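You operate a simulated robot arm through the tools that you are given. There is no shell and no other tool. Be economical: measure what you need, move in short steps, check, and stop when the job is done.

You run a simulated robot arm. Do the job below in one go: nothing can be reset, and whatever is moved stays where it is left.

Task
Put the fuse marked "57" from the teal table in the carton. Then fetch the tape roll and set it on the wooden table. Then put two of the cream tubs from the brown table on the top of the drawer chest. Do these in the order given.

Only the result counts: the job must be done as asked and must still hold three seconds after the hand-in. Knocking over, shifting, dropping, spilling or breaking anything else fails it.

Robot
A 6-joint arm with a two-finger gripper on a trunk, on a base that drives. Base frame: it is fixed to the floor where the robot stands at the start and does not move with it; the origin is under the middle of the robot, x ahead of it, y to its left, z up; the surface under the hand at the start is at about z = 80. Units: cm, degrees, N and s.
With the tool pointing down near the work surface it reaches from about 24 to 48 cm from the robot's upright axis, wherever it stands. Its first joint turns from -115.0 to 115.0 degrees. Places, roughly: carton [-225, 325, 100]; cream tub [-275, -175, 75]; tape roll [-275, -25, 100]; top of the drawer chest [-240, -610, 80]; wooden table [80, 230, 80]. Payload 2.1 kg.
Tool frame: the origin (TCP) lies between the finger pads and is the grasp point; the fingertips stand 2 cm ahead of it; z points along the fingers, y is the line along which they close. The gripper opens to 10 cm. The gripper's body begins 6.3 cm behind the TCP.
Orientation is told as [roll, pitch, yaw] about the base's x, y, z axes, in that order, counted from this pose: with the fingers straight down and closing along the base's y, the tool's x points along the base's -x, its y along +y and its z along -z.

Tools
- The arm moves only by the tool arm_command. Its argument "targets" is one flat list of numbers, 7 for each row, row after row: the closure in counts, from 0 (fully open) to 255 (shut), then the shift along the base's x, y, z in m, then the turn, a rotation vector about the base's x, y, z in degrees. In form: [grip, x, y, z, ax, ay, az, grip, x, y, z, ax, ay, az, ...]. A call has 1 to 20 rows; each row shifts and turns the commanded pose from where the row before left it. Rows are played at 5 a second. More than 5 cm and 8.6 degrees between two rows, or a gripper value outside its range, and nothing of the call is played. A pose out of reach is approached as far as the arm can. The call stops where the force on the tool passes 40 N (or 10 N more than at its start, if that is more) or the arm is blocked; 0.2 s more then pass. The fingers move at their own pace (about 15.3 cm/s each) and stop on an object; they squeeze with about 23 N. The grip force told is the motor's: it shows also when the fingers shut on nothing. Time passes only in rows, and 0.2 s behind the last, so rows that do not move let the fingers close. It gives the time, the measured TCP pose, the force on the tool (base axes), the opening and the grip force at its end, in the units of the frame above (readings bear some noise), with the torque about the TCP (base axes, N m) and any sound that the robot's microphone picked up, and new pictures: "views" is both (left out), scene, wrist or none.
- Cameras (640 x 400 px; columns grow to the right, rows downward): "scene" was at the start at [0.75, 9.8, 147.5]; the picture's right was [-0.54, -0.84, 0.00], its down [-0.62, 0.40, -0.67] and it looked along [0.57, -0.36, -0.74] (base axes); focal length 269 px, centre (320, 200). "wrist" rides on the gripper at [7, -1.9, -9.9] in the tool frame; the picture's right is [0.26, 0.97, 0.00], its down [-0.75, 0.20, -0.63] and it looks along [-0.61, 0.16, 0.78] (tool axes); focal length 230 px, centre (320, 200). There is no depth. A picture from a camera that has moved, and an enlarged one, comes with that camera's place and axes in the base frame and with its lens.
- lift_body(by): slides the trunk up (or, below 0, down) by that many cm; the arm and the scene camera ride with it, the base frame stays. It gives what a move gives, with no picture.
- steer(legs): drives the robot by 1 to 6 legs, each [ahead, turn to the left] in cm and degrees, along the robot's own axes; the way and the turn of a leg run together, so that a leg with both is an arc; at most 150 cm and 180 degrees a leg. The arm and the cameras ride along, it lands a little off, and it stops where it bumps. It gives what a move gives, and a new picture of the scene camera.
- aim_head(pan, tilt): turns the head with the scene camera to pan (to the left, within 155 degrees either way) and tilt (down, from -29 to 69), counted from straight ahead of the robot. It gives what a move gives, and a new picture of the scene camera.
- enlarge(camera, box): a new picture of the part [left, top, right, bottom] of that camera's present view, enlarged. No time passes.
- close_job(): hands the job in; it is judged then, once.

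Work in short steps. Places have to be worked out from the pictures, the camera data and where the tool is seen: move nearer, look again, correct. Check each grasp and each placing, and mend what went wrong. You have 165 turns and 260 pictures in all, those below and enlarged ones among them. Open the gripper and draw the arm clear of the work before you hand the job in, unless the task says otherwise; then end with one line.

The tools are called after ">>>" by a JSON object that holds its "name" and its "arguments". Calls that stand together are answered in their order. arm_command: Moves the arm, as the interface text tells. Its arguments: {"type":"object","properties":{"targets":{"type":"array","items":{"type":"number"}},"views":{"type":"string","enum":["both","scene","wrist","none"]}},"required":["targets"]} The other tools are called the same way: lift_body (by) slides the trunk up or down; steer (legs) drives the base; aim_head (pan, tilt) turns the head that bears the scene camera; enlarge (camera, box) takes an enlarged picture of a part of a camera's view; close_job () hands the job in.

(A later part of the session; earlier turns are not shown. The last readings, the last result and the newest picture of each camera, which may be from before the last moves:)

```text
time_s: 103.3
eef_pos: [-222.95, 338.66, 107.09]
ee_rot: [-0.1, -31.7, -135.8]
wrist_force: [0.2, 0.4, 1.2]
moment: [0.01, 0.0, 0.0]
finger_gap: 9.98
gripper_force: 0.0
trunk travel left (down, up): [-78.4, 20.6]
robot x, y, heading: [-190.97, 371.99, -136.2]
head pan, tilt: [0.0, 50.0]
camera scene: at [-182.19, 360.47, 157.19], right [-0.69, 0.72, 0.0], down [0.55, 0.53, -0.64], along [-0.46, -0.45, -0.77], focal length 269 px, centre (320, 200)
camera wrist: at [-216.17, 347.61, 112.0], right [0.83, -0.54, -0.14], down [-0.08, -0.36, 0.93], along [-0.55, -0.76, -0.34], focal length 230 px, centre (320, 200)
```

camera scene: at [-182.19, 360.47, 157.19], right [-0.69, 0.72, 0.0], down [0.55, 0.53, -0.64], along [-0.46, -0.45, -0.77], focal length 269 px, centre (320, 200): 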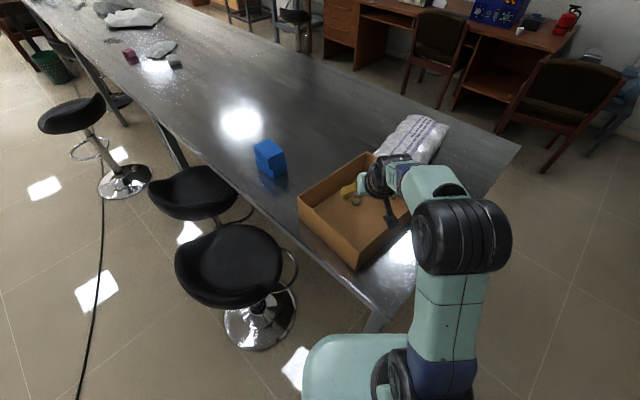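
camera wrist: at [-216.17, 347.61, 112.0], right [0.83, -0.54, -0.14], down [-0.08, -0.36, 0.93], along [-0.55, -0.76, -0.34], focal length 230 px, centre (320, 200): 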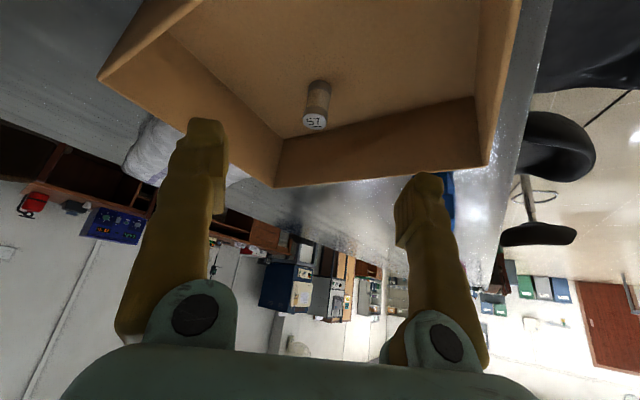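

"57" stands in the carton; part one done. Next I back off and drive down the aisle to about (-110, -40) to look for the tape roll on the bench.

>>> {"name": "steer", "arguments": {"legs": [[-40, 0], [0, 60.6], [103, 0], [103, 0], [0, -14.6], [150, 0]]}}

>>> {"name": "steer", "arguments": {"legs": [[85, 0]]}}

>>> {"name": "aim_head", "arguments": {"pan": -90, "tilt": 25}}

```text
time_s: 126.2
eef_pos: [-112.36, 3.75, 107.12]
ee_rot: [-0.2, -31.5, -90.0]
wrist_force: [-0.1, -0.4, -1.0]
moment: [0.0, 0.02, 0.0]
finger_gap: 9.99
gripper_force: 0.1
trunk travel left (down, up): [-78.4, 20.6]
robot x, y, heading: [-113.44, 50.29, -90.2]
head pan, tilt: [0.0, 50.0]
camera scene: at [-99.63, 48.18, 157.19], right [-1.0, 0.0, 0.0], down [0.0, 0.77, -0.64], along [0.0, -0.64, -0.77], focal length 269 px, centre (320, 200)
```

scene: 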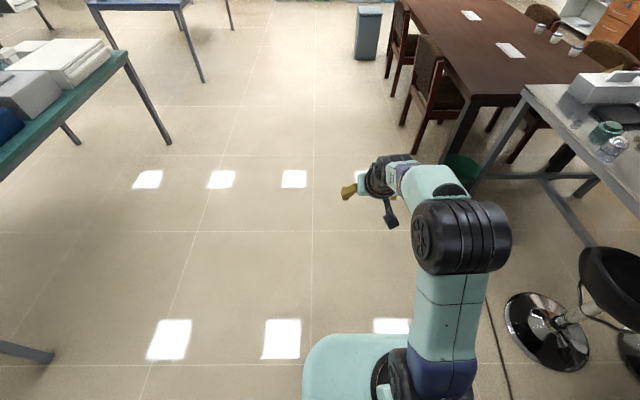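

```text
time_s: 130.7
eef_pos: [-112.39, -81.71, 107.02]
ee_rot: [-0.2, -31.5, -89.7]
wrist_force: [-0.7, -0.5, 0.6]
moment: [0.02, 0.02, 0.02]
finger_gap: 10.02
gripper_force: 0.1
trunk travel left (down, up): [-78.4, 20.6]
robot x, y, heading: [-113.75, -35.8, -89.9]
head pan, tilt: [0.0, 50.0]
camera scene: at [-99.84, -37.37, 157.19], right [-1.0, 0.0, 0.0], down [0.0, 0.77, -0.64], along [0.0, -0.64, -0.77], focal length 269 px, centre (320, 200)
```

scene: 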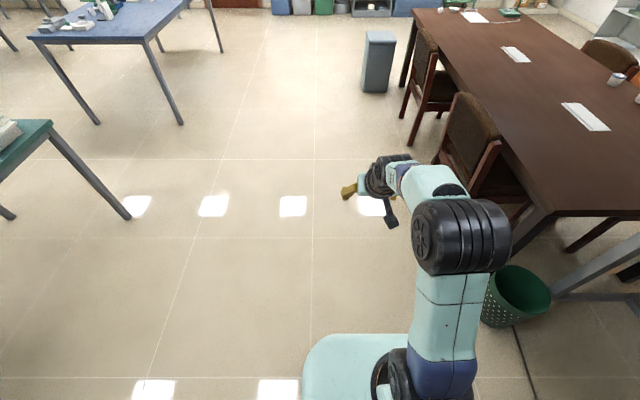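

```text
time_s: 132.3
eef_pos: [-112.31, -81.76, 107.14]
ee_rot: [-0.1, -31.5, -89.7]
wrist_force: [-0.6, -0.1, -0.2]
moment: [-0.03, 0.02, -0.01]
finger_gap: 10.01
gripper_force: 0.1
trunk travel left (down, up): [-78.4, 20.6]
robot x, y, heading: [-113.97, -35.92, -90.1]
head pan, tilt: [-90.0, 25.0]
camera scene: at [-109.05, -29.72, 160.94], right [0.0, 1.0, 0.0], down [0.42, 0.0, -0.91], along [-0.91, 0.0, -0.42], focal length 269 px, centre (320, 200)
```

scene: 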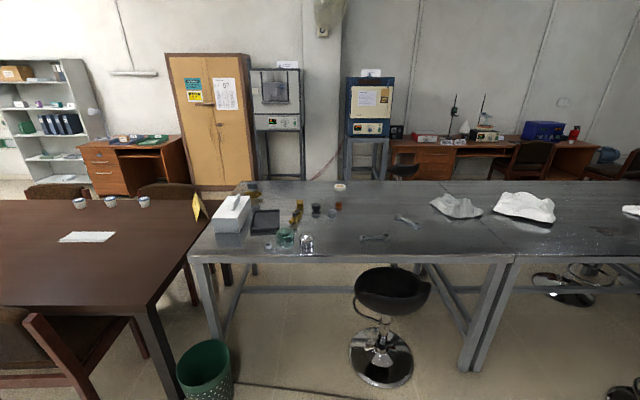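

>>> {"name": "enlarge", "arguments": {"camera": "scene", "box": [190, 165, 450, 265]}}

>>> {"name": "enlarge", "arguments": {"camera": "scene", "box": [40, 170, 220, 250]}}

```text
2.46 times, centred on (320, 215) of scene
camera zoom: at [-109.05, -29.72, 160.94], right [0.0, 1.0, 0.0], down [0.42, 0.0, -0.91], along [-0.91, 0.0, -0.42], focal length 663 px, centre (320, 163)
```

zoom: 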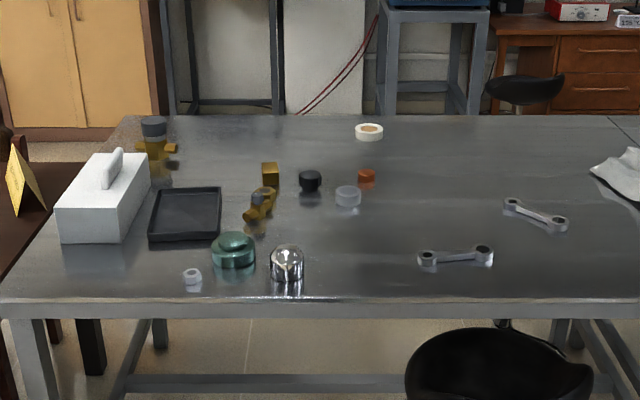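

```text
3.56 times, centred on (130, 210) of scene
camera zoom: at [-109.05, -29.72, 160.94], right [0.0, 1.0, 0.0], down [0.42, 0.0, -0.91], along [-0.91, 0.0, -0.42], focal length 957 px, centre (996, 164)
```

zoom: 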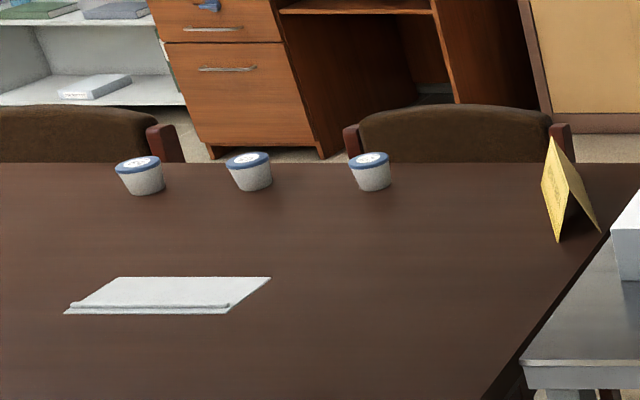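

The tape roll (cream ring) is at about (-288, -15), near the bench's far edge (x≈-305), and the tubs are also at the far edge of the brown table, so I must work from the far aisle. Driving around the bench's north end.

>>> {"name": "steer", "arguments": {"legs": [[0, 180], [150, 0], [150, 0], [147, 0], [0, 90], [120, 0]]}}

>>> {"name": "aim_head", "arguments": {"pan": 30, "tilt": 25}}

```text
time_s: 170.5
eef_pos: [-282.88, 404.8, 107.01]
ee_rot: [-0.1, -31.5, -178.5]
wrist_force: [-0.7, 0.0, 0.0]
moment: [0.04, -0.02, -0.01]
finger_gap: 10.01
gripper_force: 0.0
trunk travel left (down, up): [-78.4, 20.6]
robot x, y, heading: [-236.57, 407.69, -178.6]
head pan, tilt: [-90.0, 25.0]
camera scene: at [-230.61, 402.76, 160.94], right [1.0, 0.02, 0.0], down [0.01, -0.42, -0.91], along [-0.02, 0.91, -0.42], focal length 269 px, centre (320, 200)
```

scene: 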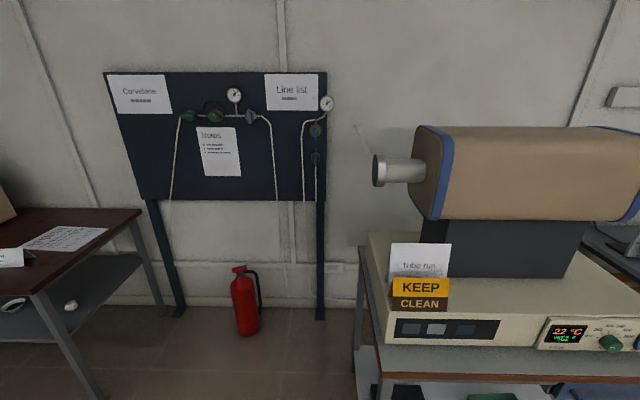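

```text
time_s: 172.5
eef_pos: [-282.85, 404.64, 107.04]
ee_rot: [0.0, -31.6, -178.5]
wrist_force: [0.5, -0.5, -0.1]
moment: [0.0, -0.01, 0.01]
finger_gap: 10.01
gripper_force: 0.1
trunk travel left (down, up): [-78.4, 20.6]
robot x, y, heading: [-236.85, 407.53, -178.8]
head pan, tilt: [30.0, 25.0]
camera scene: at [-238.32, 388.77, 160.94], right [-0.52, 0.86, 0.0], down [0.36, 0.22, -0.91], along [-0.78, -0.47, -0.42], focal length 269 px, centre (320, 200)
```

scene: 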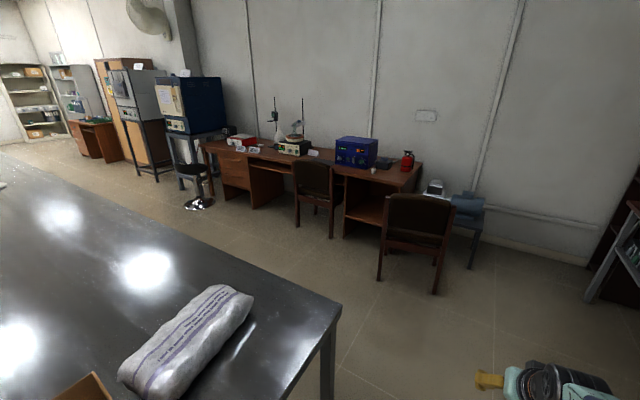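

The far aisle (x≈-320 to -425) is clear. Driving to x≈-370, then south to y≈60 and looking.

>>> {"name": "steer", "arguments": {"legs": [[134, 0], [0, 88.7], [150, 0], [150, 0], [40, 0]]}}

>>> {"name": "aim_head", "arguments": {"pan": 30, "tilt": 35}}

```text
time_s: 199.0
eef_pos: [-367.52, 18.4, 107.14]
ee_rot: [-0.1, -31.5, -89.1]
wrist_force: [0.3, -0.2, -0.4]
moment: [0.06, 0.0, 0.02]
finger_gap: 9.99
gripper_force: 0.1
trunk travel left (down, up): [-78.4, 20.6]
robot x, y, heading: [-369.66, 64.43, -89.5]
head pan, tilt: [30.0, 25.0]
camera scene: at [-350.86, 62.67, 160.94], right [-0.86, -0.51, 0.0], down [-0.21, 0.36, -0.91], along [0.46, -0.78, -0.42], focal length 269 px, centre (320, 200)
```

scene: 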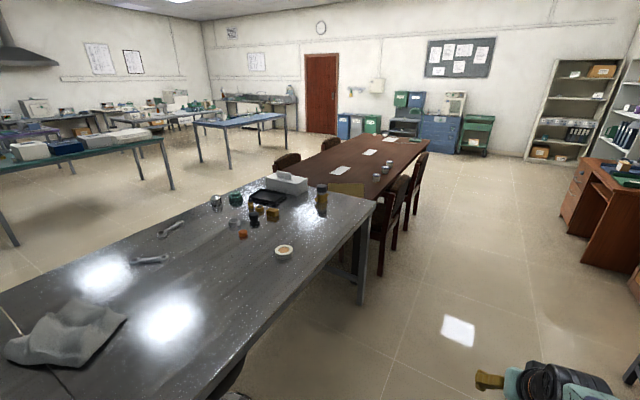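

```text
time_s: 199.8
eef_pos: [-367.59, 18.26, 107.01]
ee_rot: [-0.1, -31.4, -89.3]
wrist_force: [-0.2, -0.5, 0.7]
moment: [0.01, 0.03, 0.02]
finger_gap: 10.0
gripper_force: 0.0
trunk travel left (down, up): [-78.4, 20.6]
robot x, y, heading: [-369.46, 64.43, -89.3]
head pan, tilt: [30.0, 35.0]
camera scene: at [-351.07, 62.91, 159.36], right [-0.86, -0.51, 0.0], down [-0.29, 0.49, -0.82], along [0.42, -0.71, -0.57], focal length 269 px, centre (320, 200)
```

scene: 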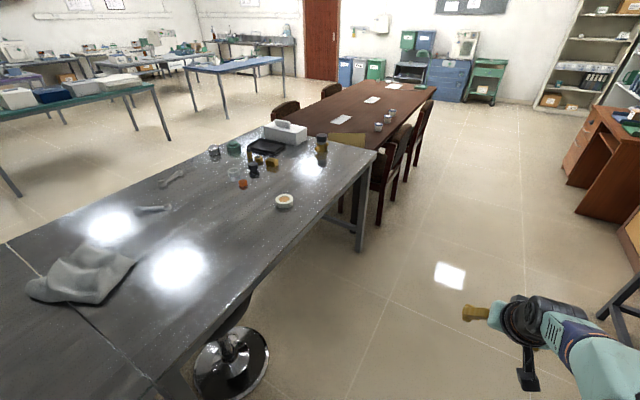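

Tape roll at about (-285, -16), 15 cm from the far edge. Driving to face it from (-330, -16).

>>> {"name": "steer", "arguments": {"legs": [[80.5, 0], [0, 89.3], [38, 0]]}}

>>> {"name": "aim_head", "arguments": {"pan": 0, "tilt": 50}}

```text
time_s: 209.9
eef_pos: [-284.76, -14.44, 106.87]
ee_rot: [-0.1, -31.4, 0.6]
wrist_force: [0.2, 0.0, 0.4]
moment: [0.03, 0.0, 0.01]
finger_gap: 10.0
gripper_force: 0.1
trunk travel left (down, up): [-78.4, 20.6]
robot x, y, heading: [-330.77, -16.59, 0.0]
head pan, tilt: [30.0, 35.0]
camera scene: at [-329.2, 2.19, 159.36], right [0.5, -0.86, 0.0], down [-0.49, -0.29, -0.82], along [0.71, 0.41, -0.57], focal length 269 px, centre (320, 200)
```

scene: 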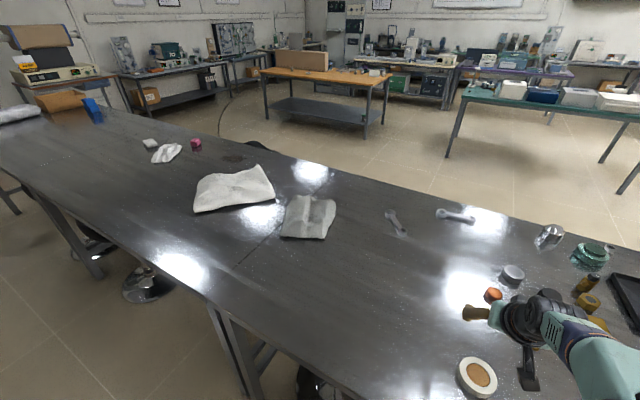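

```text
time_s: 210.8
eef_pos: [-284.79, -14.43, 107.06]
ee_rot: [-0.1, -31.5, 0.6]
wrist_force: [-1.1, 0.1, 0.7]
moment: [-0.01, -0.05, -0.01]
finger_gap: 10.0
gripper_force: 0.0
trunk travel left (down, up): [-78.4, 20.6]
robot x, y, heading: [-330.78, -16.05, 0.3]
head pan, tilt: [0.0, 50.0]
camera scene: at [-329.06, -2.19, 157.19], right [0.01, -1.0, 0.0], down [-0.77, 0.0, -0.64], along [0.64, 0.0, -0.77], focal length 269 px, centre (320, 200)
```

scene: 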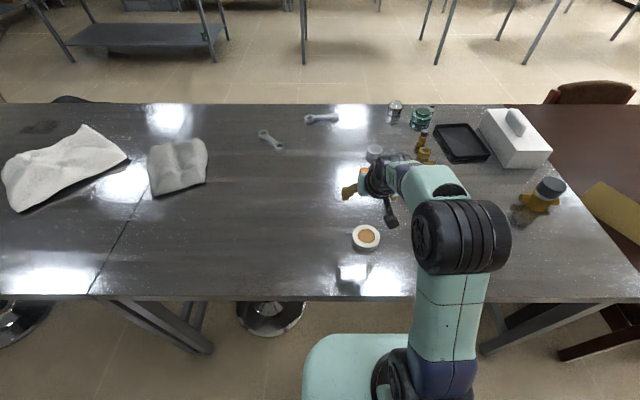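

Untilting the tool to vertical above the roll for a wrist-camera fix.

>>> {"name": "arm_command", "arguments": {"targets": [0, 0, -0.004, 0, 0, 7.9, 0, 0, 0, -0.004, 0, 0, 7.9, 0, 0, 0, -0.004, 0, 0, 7.9, 0, 0, 0, -0.003, 0, 0, 7.8, 0, 0, 0, 0, 0, 0, 0, 0]}}

```text
time_s: 212.0
eef_pos: [-284.58, -15.95, 107.05]
ee_rot: [0.1, -1.7, 0.5]
wrist_force: [-0.5, 0.3, 0.6]
moment: [0.01, 0.02, 0.0]
finger_gap: 10.01
gripper_force: 0.1
trunk travel left (down, up): [-78.4, 20.6]
robot x, y, heading: [-330.83, -16.22, 0.3]
head pan, tilt: [0.0, 50.0]
camera scene: at [-329.12, -2.21, 157.19], right [0.01, -1.0, 0.0], down [-0.77, 0.0, -0.64], along [0.64, 0.0, -0.77], focal length 269 px, centre (320, 200)
camera wrist: at [-291.78, -17.88, 116.88], right [-0.27, 0.96, 0.0], down [0.73, 0.2, 0.65], along [0.63, 0.17, -0.76], focal length 230 px, centre (320, 200)
```

scene: 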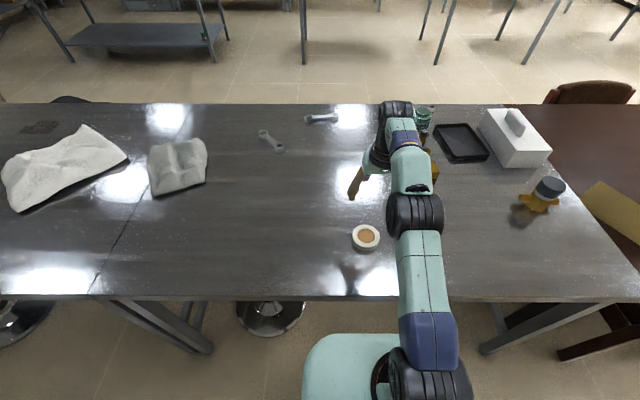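
wrist: 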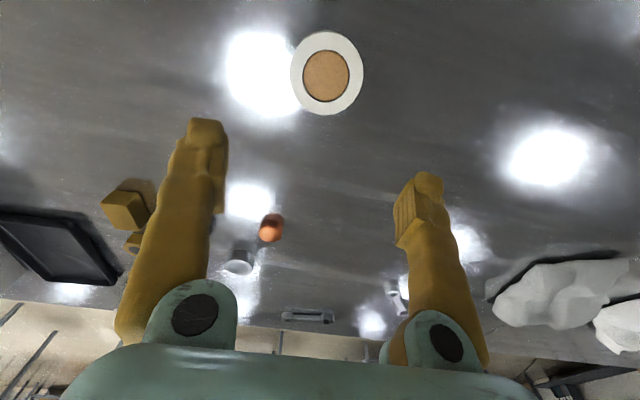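

Roll centre at (-286.3, -15.8), outer diameter ≈7.8 cm. I'll align and descend with fingers straddling it.

>>> {"name": "arm_command", "arguments": {"targets": [0, -0.017, 0.002, -0.01, 0, 1.5, 0, 0, 0, 0, -0.04, 0, 0, 0, 0, 0, 0, -0.04, 0, 0, 0, 0, 0, 0, -0.03, 0, 0, 0]}}

```text
time_s: 213.0
eef_pos: [-286.43, -15.7, 95.02]
ee_rot: [0.2, 1.5, 0.5]
wrist_force: [0.0, -0.6, -0.4]
moment: [-0.03, 0.02, 0.01]
finger_gap: 10.02
gripper_force: 0.0
trunk travel left (down, up): [-78.4, 20.6]
robot x, y, heading: [-330.87, -16.43, 0.3]
head pan, tilt: [0.0, 50.0]
camera scene: at [-329.0, -2.21, 157.19], right [0.0, -1.0, 0.0], down [-0.77, 0.0, -0.64], along [0.64, 0.0, -0.77], focal length 269 px, centre (320, 200)
camera wrist: at [-293.1, -17.66, 105.13], right [-0.27, 0.96, 0.01], down [0.76, 0.2, 0.61], along [0.59, 0.17, -0.79], focal length 230 px, centre (320, 200)
```

scene: 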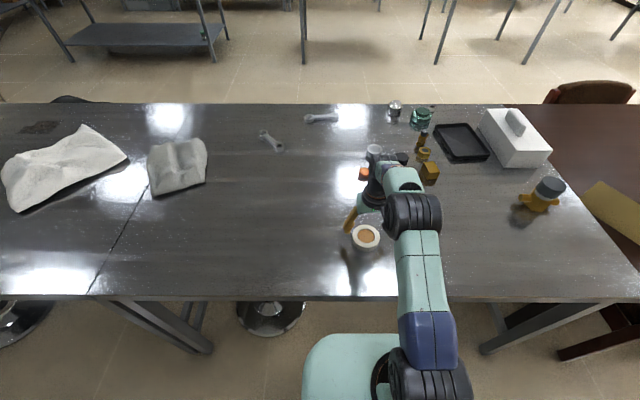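
wrist: 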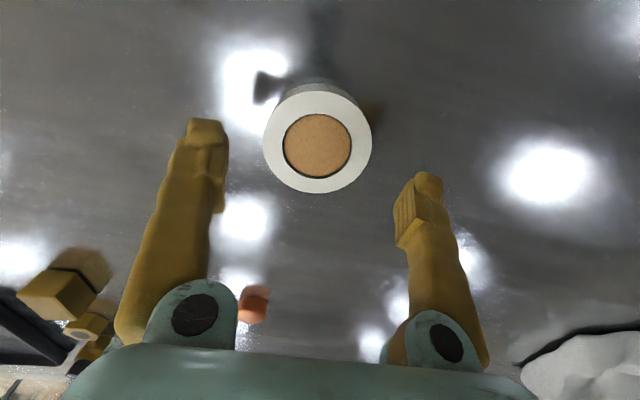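

Aligned. Lowering to grasp height with force watch.

>>> {"name": "arm_command", "arguments": {"targets": [0, -0.001, -0.001, -0.025, 0, 0, 0, 0, 0, 0, -0.015, 0, 0, 0, 0, 0, 0, -0.01, 0, 0, 0, 0, 0, 0, -0.005, 0, 0, 0]}}

```text
time_s: 214.0
eef_pos: [-286.39, -15.89, 89.49]
ee_rot: [0.2, 1.5, 0.4]
wrist_force: [0.8, 1.2, 0.4]
moment: [0.01, 0.04, -0.03]
finger_gap: 10.01
gripper_force: 0.0
trunk travel left (down, up): [-78.4, 20.6]
robot x, y, heading: [-330.6, -16.39, 0.4]
head pan, tilt: [0.0, 50.0]
camera scene: at [-329.0, -2.22, 157.19], right [0.0, -1.0, 0.0], down [-0.77, 0.0, -0.64], along [0.64, 0.0, -0.77], focal length 269 px, centre (320, 200)
camera wrist: at [-293.13, -17.79, 99.65], right [-0.27, 0.96, 0.01], down [0.77, 0.2, 0.61], along [0.59, 0.17, -0.79], focal length 230 px, centre (320, 200)
```

scene: 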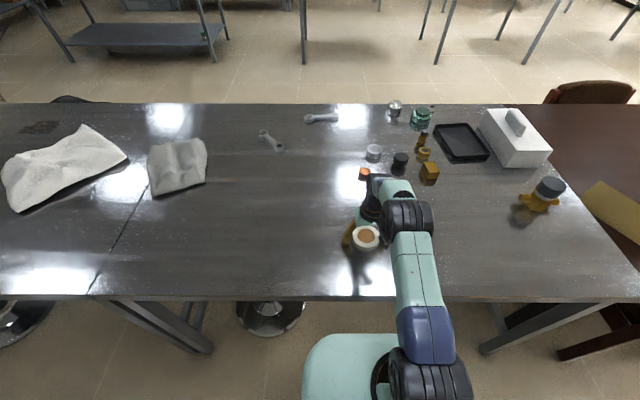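
wrist: 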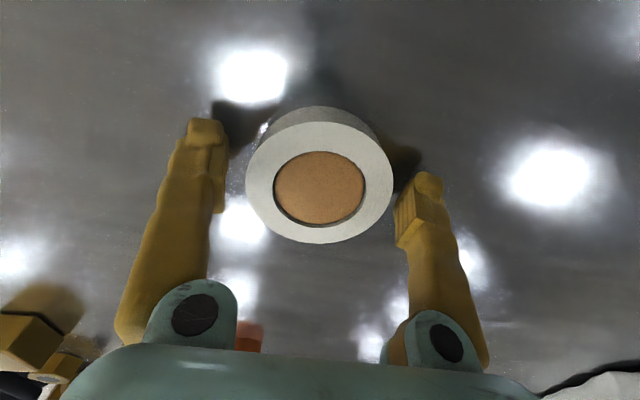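

Fingers are either side of the roll, near the surface. Closing.

>>> {"name": "arm_command", "arguments": {"targets": [255, 0, 0, 0, 0, 0, 0, 255, 0, 0, 0, 0, 0, 0, 255, 0, 0, 0, 0, 0, 0], "views": "wrist"}}

```text
time_s: 214.8
eef_pos: [-286.46, -15.84, 89.5]
ee_rot: [0.2, 1.6, 0.6]
wrist_force: [-0.2, 0.4, 0.5]
moment: [-0.02, 0.0, -0.01]
finger_gap: 7.89
gripper_force: 23.1
trunk travel left (down, up): [-78.4, 20.6]
robot x, y, heading: [-331.16, -16.05, -0.0]
head pan, tilt: [0.0, 50.0]
camera wrist: at [-293.14, -17.79, 99.67], right [-0.27, 0.96, 0.01], down [0.77, 0.2, 0.61], along [0.59, 0.17, -0.79], focal length 230 px, centre (320, 200)
```

wrist: 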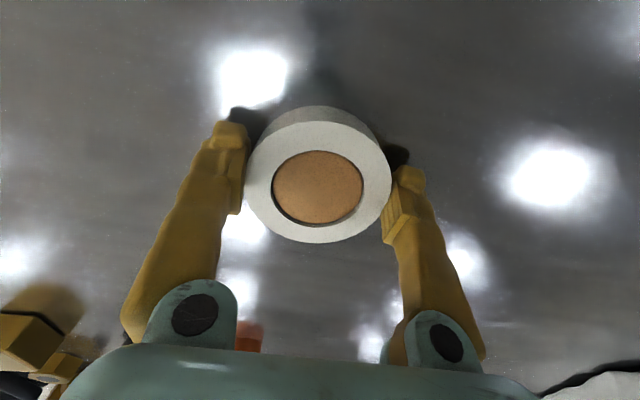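

Gripped at 7.9 cm. Lifting and drawing back.

>>> {"name": "arm_command", "arguments": {"targets": [255, 0, 0, 0.03, 0, 0, 0, 255, 0, 0, 0.04, 0, 0, 0, 255, 0, 0, 0.04, 0, 0, 0, 255, -0.02, 0, 0.04, 0, 0, 0, 255, -0.04, 0, 0.02, 0, 0, 0, 255, -0.04, 0, 0, 0, 0, 0]}}

```text
time_s: 216.2
eef_pos: [-296.55, -15.92, 106.61]
ee_rot: [0.3, 1.4, 0.5]
wrist_force: [-0.5, -0.5, 0.3]
moment: [-0.02, -0.05, 0.02]
finger_gap: 7.91
gripper_force: 23.2
trunk travel left (down, up): [-78.4, 20.6]
robot x, y, heading: [-330.4, -16.52, 0.5]
head pan, tilt: [0.0, 50.0]
camera scene: at [-329.21, -2.22, 157.19], right [0.01, -1.0, 0.0], down [-0.77, 0.0, -0.64], along [0.64, 0.0, -0.77], focal length 269 px, centre (320, 200)
camera wrist: at [-303.16, -17.8, 116.77], right [-0.27, 0.96, 0.01], down [0.76, 0.2, 0.61], along [0.59, 0.17, -0.79], focal length 230 px, centre (320, 200)
```

scene: 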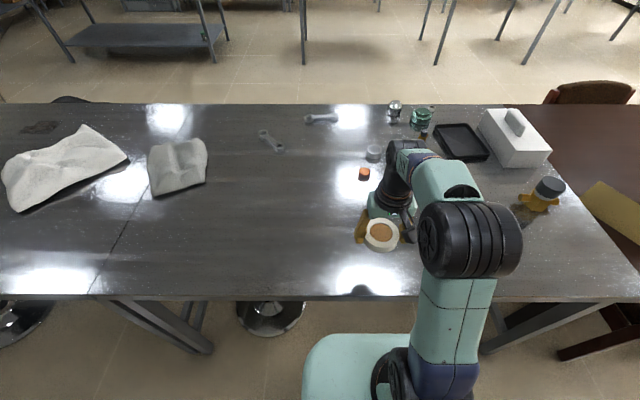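
wrist: 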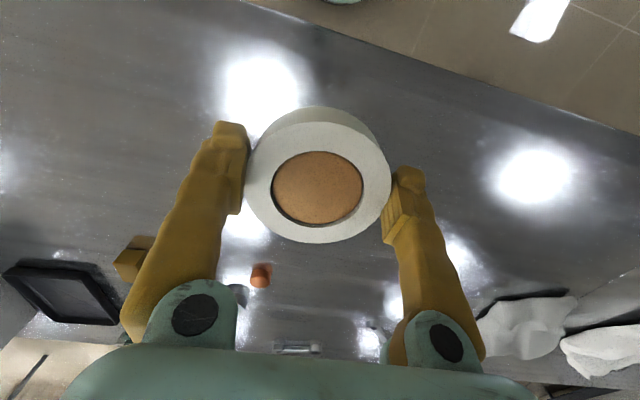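

Tape roll secured. Retracing the route: aisle north, around the bench end, then across to the wooden table's west side.

>>> {"name": "steer", "arguments": {"legs": [[-38, 0], [0, 90], [142, 0], [142, 0], [141, 0]]}}

>>> {"name": "steer", "arguments": {"legs": [[0, -90]]}}

```text
time_s: 242.5
eef_pos: [-361.6, 444.57, 106.66]
ee_rot: [0.2, 1.5, 88.5]
wrist_force: [-0.9, 0.8, -0.9]
moment: [-0.01, 0.02, 0.0]
finger_gap: 7.83
gripper_force: 23.4
trunk travel left (down, up): [-78.4, 20.6]
robot x, y, heading: [-362.38, 409.71, 88.1]
head pan, tilt: [0.0, 50.0]
camera scene: at [-376.23, 412.25, 157.19], right [1.0, -0.03, 0.0], down [-0.02, -0.77, -0.64], along [0.02, 0.64, -0.77], focal length 269 px, centre (320, 200)
```

scene: 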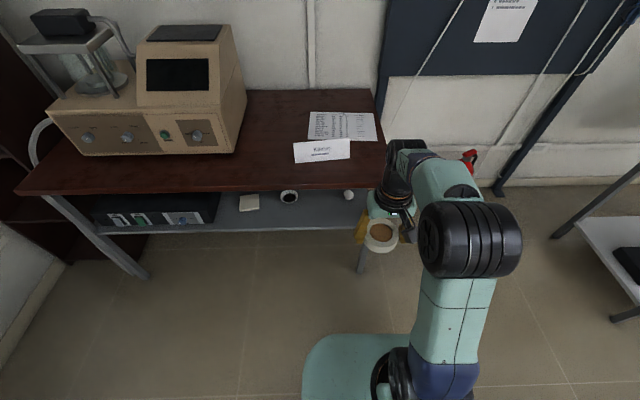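

```text
time_s: 246.7
eef_pos: [-328.02, 409.89, 106.5]
ee_rot: [0.2, 1.5, -0.6]
wrist_force: [0.3, 0.0, -0.3]
moment: [0.02, 0.02, 0.01]
finger_gap: 7.8
gripper_force: 23.1
trunk travel left (down, up): [-78.4, 20.6]
robot x, y, heading: [-362.46, 410.23, -0.7]
head pan, tilt: [0.0, 50.0]
camera scene: at [-360.41, 424.11, 157.19], right [-0.01, -1.0, 0.0], down [-0.77, 0.01, -0.64], along [0.64, -0.01, -0.77], focal length 269 px, centre (320, 200)
```

scene: 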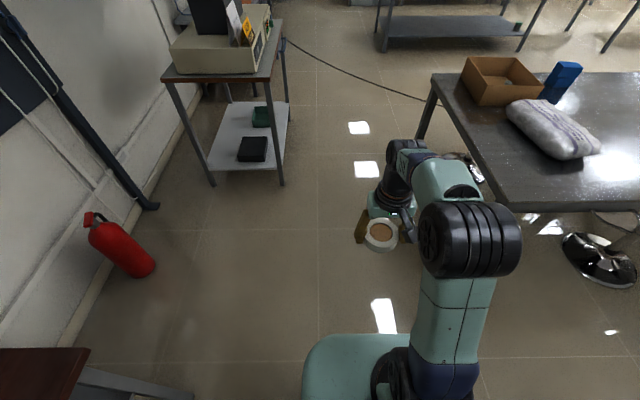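

Clear ahead. Driving on to about (-60, 200), facing the wooden table.

>>> {"name": "steer", "arguments": {"legs": [[150, 0], [150, 0], [0, -89.3], [105, 0], [101, 0], [0, 90]]}}

>>> {"name": "aim_head", "arguments": {"pan": 10, "tilt": 25}}

```text
time_s: 278.4
eef_pos: [-28.84, 201.34, 106.6]
ee_rot: [0.2, 1.5, -0.3]
wrist_force: [-0.9, -0.1, -1.1]
moment: [0.0, 0.0, 0.0]
finger_gap: 7.76
gripper_force: 23.0
trunk travel left (down, up): [-78.4, 20.6]
robot x, y, heading: [-63.11, 200.96, -0.4]
head pan, tilt: [0.0, 50.0]
camera scene: at [-61.35, 215.26, 157.19], right [-0.01, -1.0, 0.0], down [-0.77, 0.01, -0.64], along [0.64, 0.0, -0.77], focal length 269 px, centre (320, 200)
```

scene: 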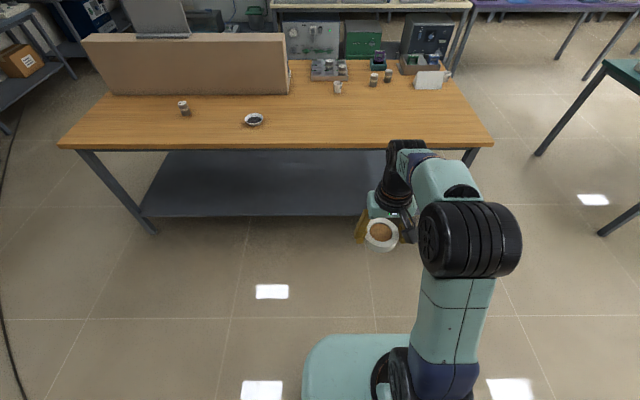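

```text
time_s: 279.3
eef_pos: [-28.83, 201.23, 106.52]
ee_rot: [0.2, 1.4, -0.1]
wrist_force: [-0.6, -0.4, -0.4]
moment: [0.04, 0.01, 0.0]
finger_gap: 7.75
gripper_force: 23.0
trunk travel left (down, up): [-78.4, 20.6]
robot x, y, heading: [-62.97, 201.1, -0.1]
head pan, tilt: [10.0, 25.0]
camera scene: at [-59.96, 216.84, 160.93], right [0.17, -0.99, 0.0], down [-0.42, -0.07, -0.91], along [0.89, 0.15, -0.42], focal length 269 px, centre (320, 200)
```

scene: 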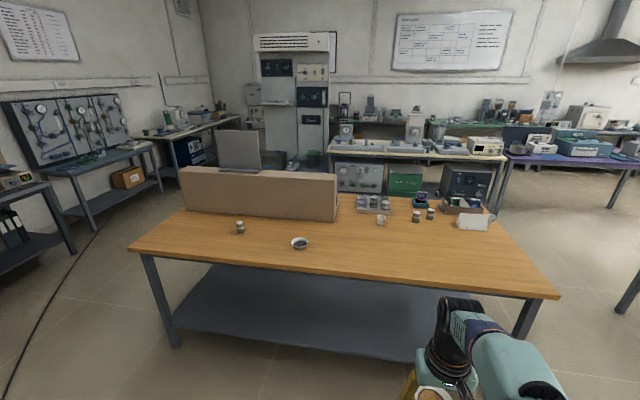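

The table near edge is at x≈33; the spot around (50, 198) is empty. The gap reading has shrunk slightly, so I check the roll in the wrist view while driving closer.

>>> {"name": "steer", "arguments": {"legs": [[69, 0]]}}

>>> {"name": "arm_command", "arguments": {"targets": [255, 0, 0, 0, 0, 0, 0], "views": "wrist"}}

>>> {"name": "aim_head", "arguments": {"pan": 0, "tilt": 50}}

```text
time_s: 283.1
eef_pos: [40.23, 200.72, 106.49]
ee_rot: [0.2, 1.4, -0.1]
wrist_force: [0.6, -0.6, -0.8]
moment: [0.0, -0.03, 0.0]
finger_gap: 7.74
gripper_force: 22.8
trunk travel left (down, up): [-78.4, 20.6]
robot x, y, heading: [5.74, 200.67, -0.6]
head pan, tilt: [10.0, 25.0]
camera scene: at [9.12, 216.34, 160.94], right [0.17, -0.99, 0.0], down [-0.42, -0.07, -0.91], along [0.89, 0.15, -0.42], focal length 269 px, centre (320, 200)
```

scene: 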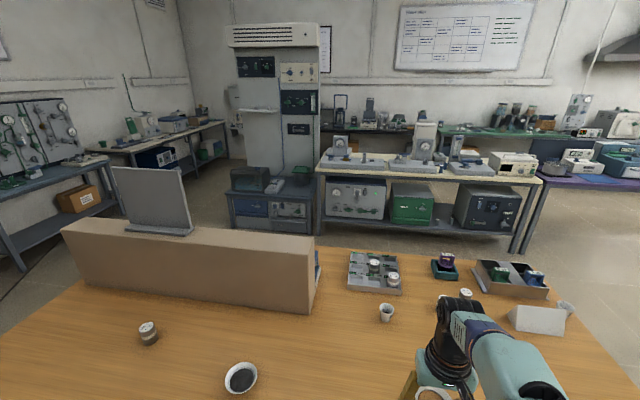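

```text
time_s: 283.5
eef_pos: [40.26, 200.69, 106.68]
ee_rot: [0.0, 1.5, -0.3]
wrist_force: [-0.2, 0.0, -0.3]
moment: [-0.01, -0.02, 0.03]
finger_gap: 7.71
gripper_force: 22.9
trunk travel left (down, up): [-78.4, 20.6]
robot x, y, heading: [5.98, 200.6, -0.6]
head pan, tilt: [10.0, 25.0]
camera wrist: at [33.58, 198.82, 116.72], right [-0.25, 0.97, 0.01], down [0.77, 0.2, 0.61], along [0.59, 0.16, -0.79], focal length 230 px, centre (320, 200)
```

wrist: 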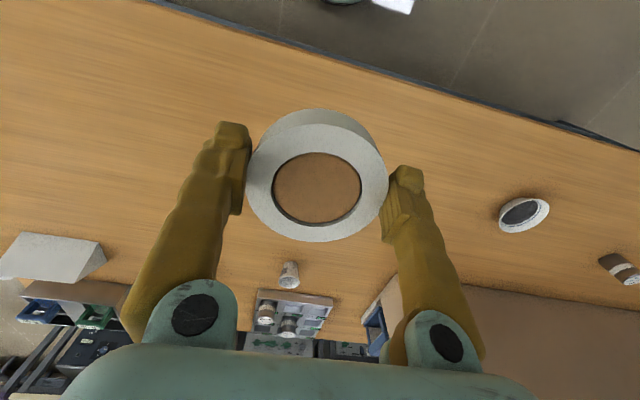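

```text
time_s: 284.4
eef_pos: [40.28, 200.65, 106.56]
ee_rot: [0.2, 1.5, -0.2]
wrist_force: [-0.6, 0.5, -0.3]
moment: [0.0, -0.01, 0.01]
finger_gap: 7.77
gripper_force: 23.0
trunk travel left (down, up): [-78.4, 20.6]
robot x, y, heading: [5.85, 200.47, -0.4]
head pan, tilt: [0.0, 50.0]
camera scene: at [7.78, 214.75, 157.19], right [-0.01, -1.0, 0.0], down [-0.77, 0.01, -0.64], along [0.64, -0.01, -0.77], focal length 269 px, centre (320, 200)
```

scene: 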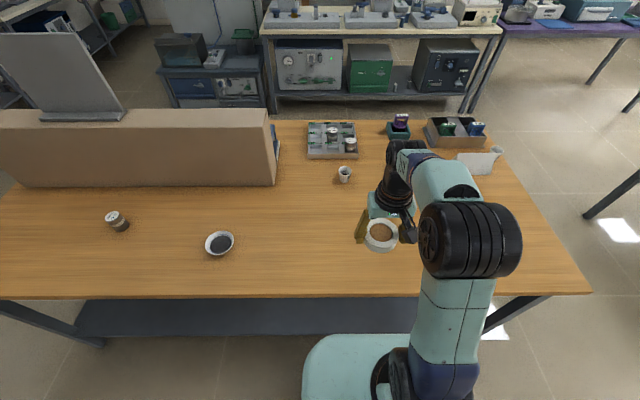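

Roll is held level. Extending to x≈48 and lowering toward the empty area.

>>> {"name": "arm_command", "arguments": {"targets": [255, 0.04, 0, -0.02, 0, 0, 0, 255, 0.04, 0, -0.03, 0, 0, 0, 255, 0, 0, -0.04, 0, 0, 0, 255, 0, 0, -0.04, 0, 0, 0, 255, 0, 0, -0.04, 0, 0, 0, 255, 0, 0, -0.03, 0, 0, 0]}}

```text
time_s: 285.8
eef_pos: [48.21, 200.85, 86.64]
ee_rot: [0.2, 1.5, -0.1]
wrist_force: [-0.1, -0.4, -1.1]
moment: [-0.01, 0.01, 0.01]
finger_gap: 7.76
gripper_force: 22.6
trunk travel left (down, up): [-78.4, 20.6]
robot x, y, heading: [5.83, 200.74, -0.4]
head pan, tilt: [0.0, 50.0]
camera scene: at [7.82, 214.74, 157.19], right [-0.01, -1.0, 0.0], down [-0.77, 0.01, -0.64], along [0.64, -0.01, -0.77], focal length 269 px, centre (320, 200)
camera wrist: at [41.6, 198.93, 96.78], right [-0.25, 0.97, 0.01], down [0.77, 0.2, 0.61], along [0.59, 0.16, -0.79], focal length 230 px, centre (320, 200)
```

scene: 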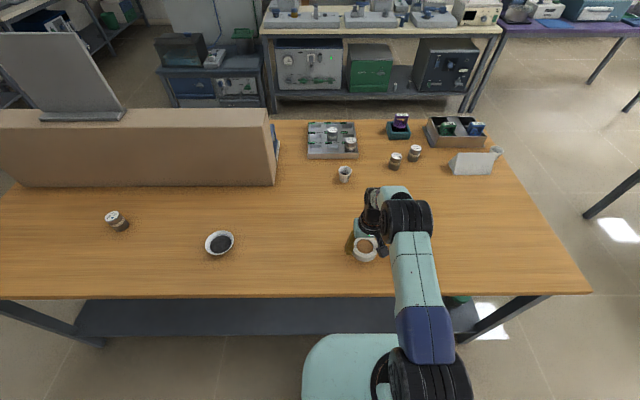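
wrist: 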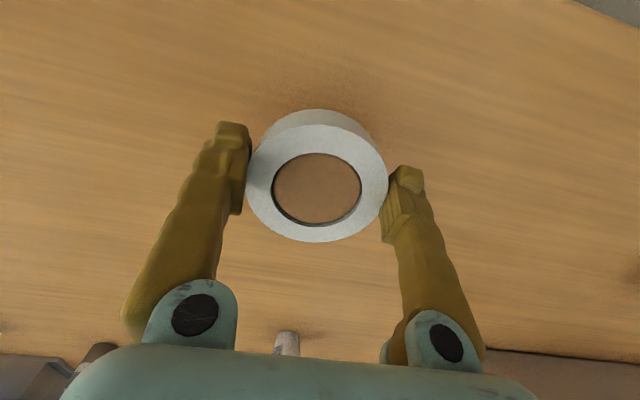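

Lowering in small steps until it touches.

>>> {"name": "arm_command", "arguments": {"targets": [255, 0, 0, -0.01, 0, 0, 0, 255, 0, 0, -0.01, 0, 0, 0, 255, 0, 0, -0.01, 0, 0, 0, 255, 0, 0, -0.008, 0, 0, 0], "views": "wrist"}}

```text
time_s: 286.8
eef_pos: [48.31, 200.69, 82.84]
ee_rot: [0.1, 1.4, -0.2]
wrist_force: [0.6, -0.5, 0.9]
moment: [-0.02, -0.04, 0.01]
finger_gap: 7.74
gripper_force: 22.9
trunk travel left (down, up): [-78.4, 20.6]
robot x, y, heading: [5.7, 200.97, -0.5]
head pan, tilt: [0.0, 50.0]
camera wrist: at [41.57, 198.83, 92.94], right [-0.25, 0.97, 0.01], down [0.77, 0.2, 0.61], along [0.59, 0.16, -0.79], focal length 230 px, centre (320, 200)
```

wrist: 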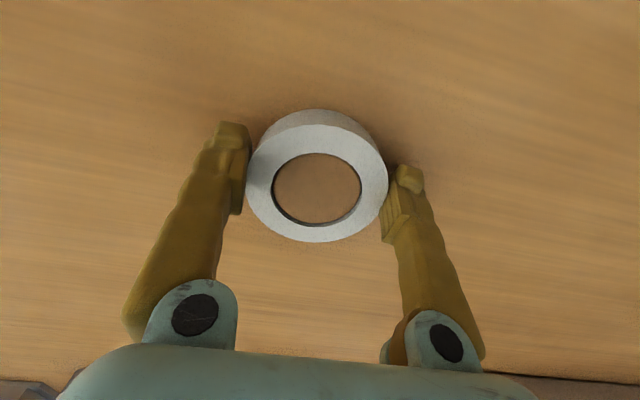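

>>> {"name": "arm_command", "arguments": {"targets": [255, 0, 0, -0.003, 0, 0, 0, 255, 0, 0, -0.003, 0, 0, 0], "views": "none"}}

```text
time_s: 287.4
eef_pos: [48.1, 200.7, 82.38]
ee_rot: [0.1, 1.1, -0.1]
wrist_force: [4.6, 0.4, 29.3]
moment: [0.01, -0.26, 0.17]
finger_gap: 7.83
gripper_force: 22.9
trunk travel left (down, up): [-78.4, 20.6]
robot x, y, heading: [6.32, 200.83, -0.4]
head pan, tilt: [0.0, 50.0]
```

Contact with the table (29 N). Releasing and rising.

>>> {"name": "arm_command", "arguments": {"targets": [255, 0, 0, 0.002, 0, 0, 0, 0, 0, 0, 0, 0, 0, 0, 0, 0, 0, 0, 0, 0, 0, 0, 0, 0, 0.03, 0, 0, 0, 0, 0, 0, 0.04, 0, 0, 0, 0, 0, 0, 0.04, 0, 0, 0, 0, -0.04, 0, 0.04, 0, 0, 0, 0, -0.04, 0, 0.04, 0, 0, 0]}}

```text
refused: row 7 steps farther than a row can; nothing moved
```

>>> {"name": "arm_command", "arguments": {"targets": [255, 0, 0, 0.002, 0, 0, 0, 0, 0, 0, 0, 0, 0, 0, 0, 0, 0, 0, 0, 0, 0, 0, 0, 0, 0.03, 0, 0, 0, 0, 0, 0, 0.04, 0, 0, 0, 0, 0, 0, 0.04, 0, 0, 0, 0, -0.03, 0, 0.03, 0, 0, 0, 0, -0.03, 0, 0.03, 0, 0, 0]}}

```text
time_s: 289.2
eef_pos: [42.1, 200.67, 99.44]
ee_rot: [0.2, 1.5, -0.2]
wrist_force: [-0.5, 0.5, 0.0]
moment: [0.05, 0.01, -0.02]
finger_gap: 10.02
gripper_force: 0.0
trunk travel left (down, up): [-78.4, 20.6]
robot x, y, heading: [5.89, 200.83, -0.6]
head pan, tilt: [0.0, 50.0]
camera scene: at [7.55, 214.74, 157.19], right [-0.01, -1.0, 0.0], down [-0.77, 0.01, -0.64], along [0.64, -0.01, -0.77], focal length 269 px, centre (320, 200)
camera wrist: at [35.47, 198.82, 109.58], right [-0.25, 0.97, 0.01], down [0.77, 0.2, 0.61], along [0.59, 0.16, -0.79], focal length 230 px, centre (320, 200)
```

scene: 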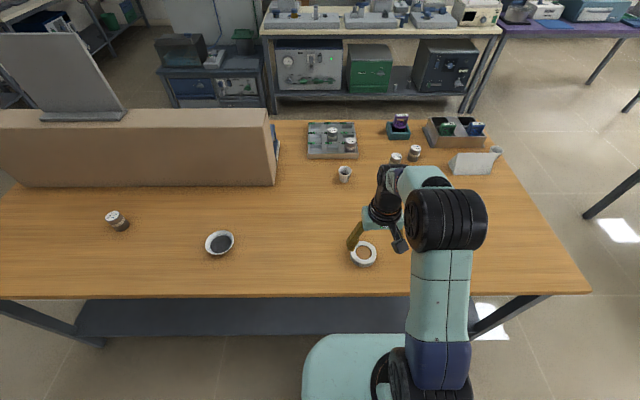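
wrist: 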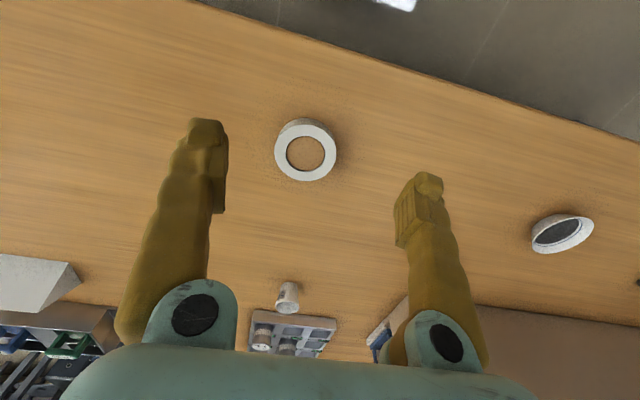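

The tape roll is flat on the wooden table. Now the tubs: I'll take the south route along x≈-95 past the brown table's end, which also shows the drawer chest.

>>> {"name": "steer", "arguments": {"legs": [[-35, 0], [0, -105.2], [125, 0], [120, 0], [0, 15.6], [150, 0]]}}

>>> {"name": "aim_head", "arguments": {"pan": -25, "tilt": 20}}

```text
time_s: 315.4
eef_pos: [-95.19, -220.81, 99.35]
ee_rot: [0.2, 1.5, -89.9]
wrist_force: [-0.4, 0.4, -0.1]
moment: [-0.04, 0.02, 0.0]
finger_gap: 9.96
gripper_force: 0.1
trunk travel left (down, up): [-78.4, 20.6]
robot x, y, heading: [-96.01, -184.4, -90.1]
head pan, tilt: [0.0, 50.0]
camera scene: at [-81.4, -185.89, 157.19], right [-1.0, 0.0, 0.0], down [0.0, 0.77, -0.64], along [0.0, -0.64, -0.77], focal length 269 px, centre (320, 200)
```

scene: 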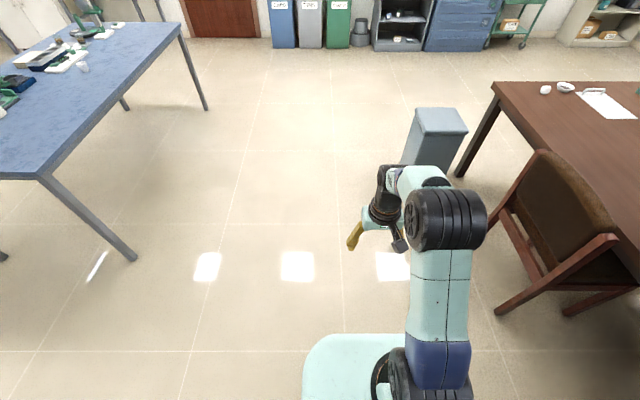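

```text
time_s: 316.3
eef_pos: [-95.24, -220.77, 99.38]
ee_rot: [0.2, 1.5, -89.9]
wrist_force: [-0.3, -1.8, -0.8]
moment: [-0.03, -0.02, 0.01]
finger_gap: 10.02
gripper_force: 0.0
trunk travel left (down, up): [-78.4, 20.6]
robot x, y, heading: [-95.66, -184.96, -90.5]
head pan, tilt: [-25.0, 20.0]
camera scene: at [-85.31, -186.65, 161.74], right [-0.91, 0.42, 0.0], down [0.14, 0.31, -0.94], along [-0.4, -0.85, -0.34], focal length 269 px, centre (320, 200)
```

scene: 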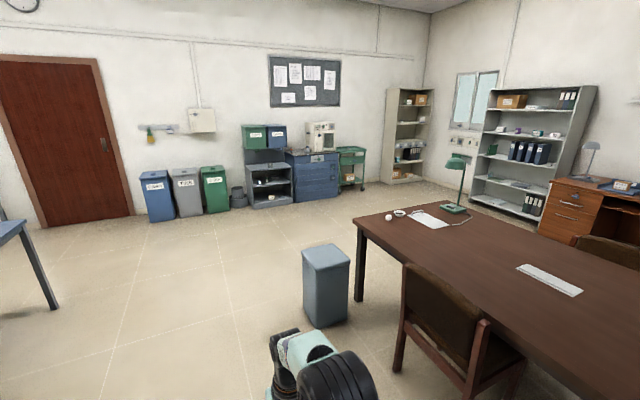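

Chest (blue drawers) visible by the far wall. I'll enlarge it to see what is on its top.

>>> {"name": "enlarge", "arguments": {"camera": "scene", "box": [235, 110, 375, 210]}}

>>> {"name": "steer", "arguments": {"legs": [[125, 0], [120, 0], [0, -89.5], [140, 0], [135, 0], [0, -90]]}}

>>> {"name": "aim_head", "arguments": {"pan": -15, "tilt": 30}}

```text
4.00 times, centred on (305, 160) of scene
camera zoom: at [-85.31, -186.65, 161.74], right [-0.91, 0.42, 0.0], down [0.14, 0.31, -0.94], along [-0.4, -0.85, -0.34], focal length 1077 px, centre (380, 360)
```

zoom: 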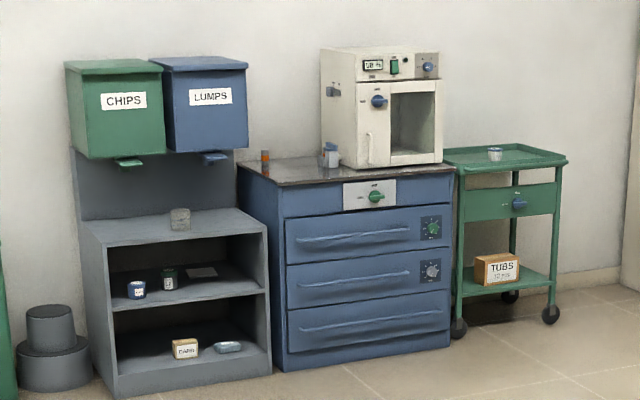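

```text
time_s: 348.9
eef_pos: [-369.11, -397.56, 99.33]
ee_rot: [0.1, 1.5, 91.4]
wrist_force: [-0.5, 0.0, -0.2]
moment: [0.04, 0.01, 0.02]
finger_gap: 9.99
gripper_force: 0.1
trunk travel left (down, up): [-78.4, 20.6]
robot x, y, heading: [-368.14, -434.5, 91.1]
head pan, tilt: [-25.0, 20.0]
camera scene: at [-378.08, -431.79, 161.75], right [0.91, -0.41, 0.0], down [-0.14, -0.31, -0.94], along [0.38, 0.86, -0.34], focal length 269 px, centre (320, 200)
```

scene: 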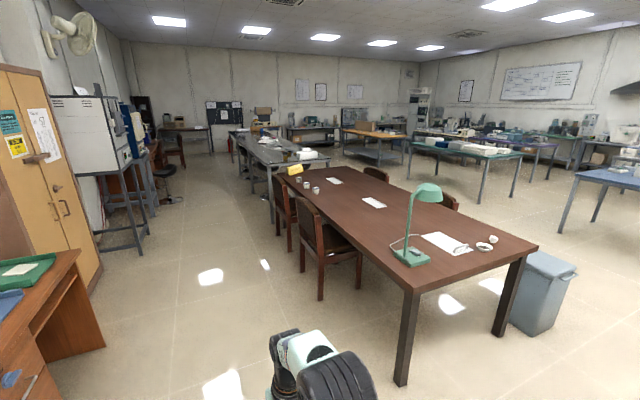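

```text
time_s: 349.6
eef_pos: [-369.03, -397.59, 99.27]
ee_rot: [0.2, 1.6, 91.3]
wrist_force: [-0.2, 0.3, 0.1]
moment: [-0.02, 0.02, -0.02]
finger_gap: 10.02
gripper_force: 0.0
trunk travel left (down, up): [-78.4, 20.6]
robot x, y, heading: [-368.16, -433.92, 91.1]
head pan, tilt: [-15.0, 30.0]
camera scene: at [-379.67, -431.53, 160.14], right [0.97, -0.24, 0.0], down [-0.12, -0.48, -0.87], along [0.21, 0.84, -0.5], focal length 269 px, centre (320, 200)
```

scene: 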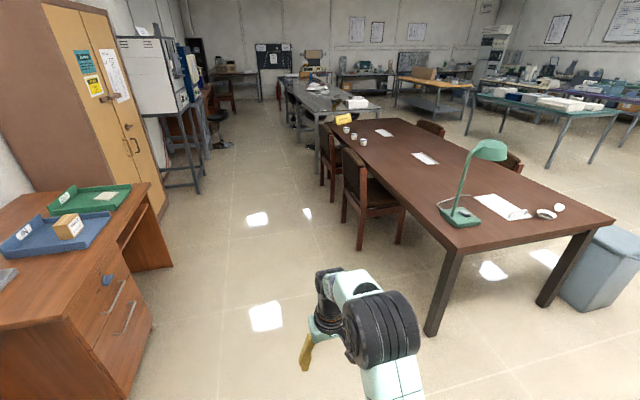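

The tubs sit at about x=-275, y≈-139/-163/-189, 10 cm inside the table's west edge; the two chairs leave a gap at y≈-205..-167. Driving north up the aisle to y≈-183, then facing the table.

>>> {"name": "steer", "arguments": {"legs": [[125, 0], [125, 0], [0, -91]]}}

>>> {"name": "aim_head", "arguments": {"pan": 0, "tilt": 45}}

```text
time_s: 365.7
eef_pos: [-335.85, -183.67, 99.42]
ee_rot: [0.2, 1.5, -0.3]
wrist_force: [0.5, -0.8, 0.5]
moment: [-0.02, 0.02, 0.04]
finger_gap: 9.99
gripper_force: 0.0
trunk travel left (down, up): [-78.4, 20.6]
robot x, y, heading: [-372.54, -183.71, -0.5]
head pan, tilt: [-15.0, 30.0]
camera scene: at [-369.45, -171.85, 160.14], right [-0.27, -0.96, 0.0], down [-0.48, 0.13, -0.87], along [0.83, -0.23, -0.5], focal length 269 px, centre (320, 200)
```

scene: 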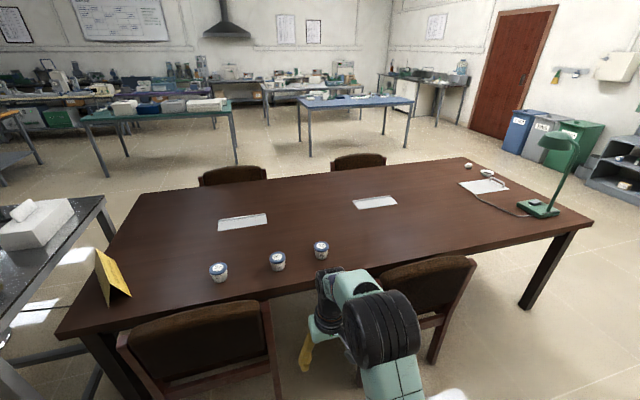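

```text
time_s: 366.5
eef_pos: [-335.93, -183.56, 99.3]
ee_rot: [0.2, 1.6, -0.4]
wrist_force: [0.1, 0.4, -0.9]
moment: [0.01, -0.05, -0.03]
finger_gap: 10.0
gripper_force: 0.1
trunk travel left (down, up): [-78.4, 20.6]
robot x, y, heading: [-372.55, -183.36, -0.6]
head pan, tilt: [0.0, 45.0]
camera scene: at [-370.04, -169.52, 157.88], right [-0.01, -1.0, 0.0], down [-0.71, 0.01, -0.71], along [0.71, -0.01, -0.71], focal length 269 px, centre (320, 200)
```

scene: 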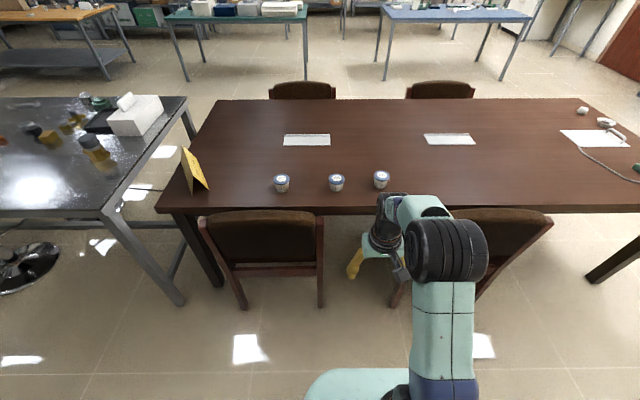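

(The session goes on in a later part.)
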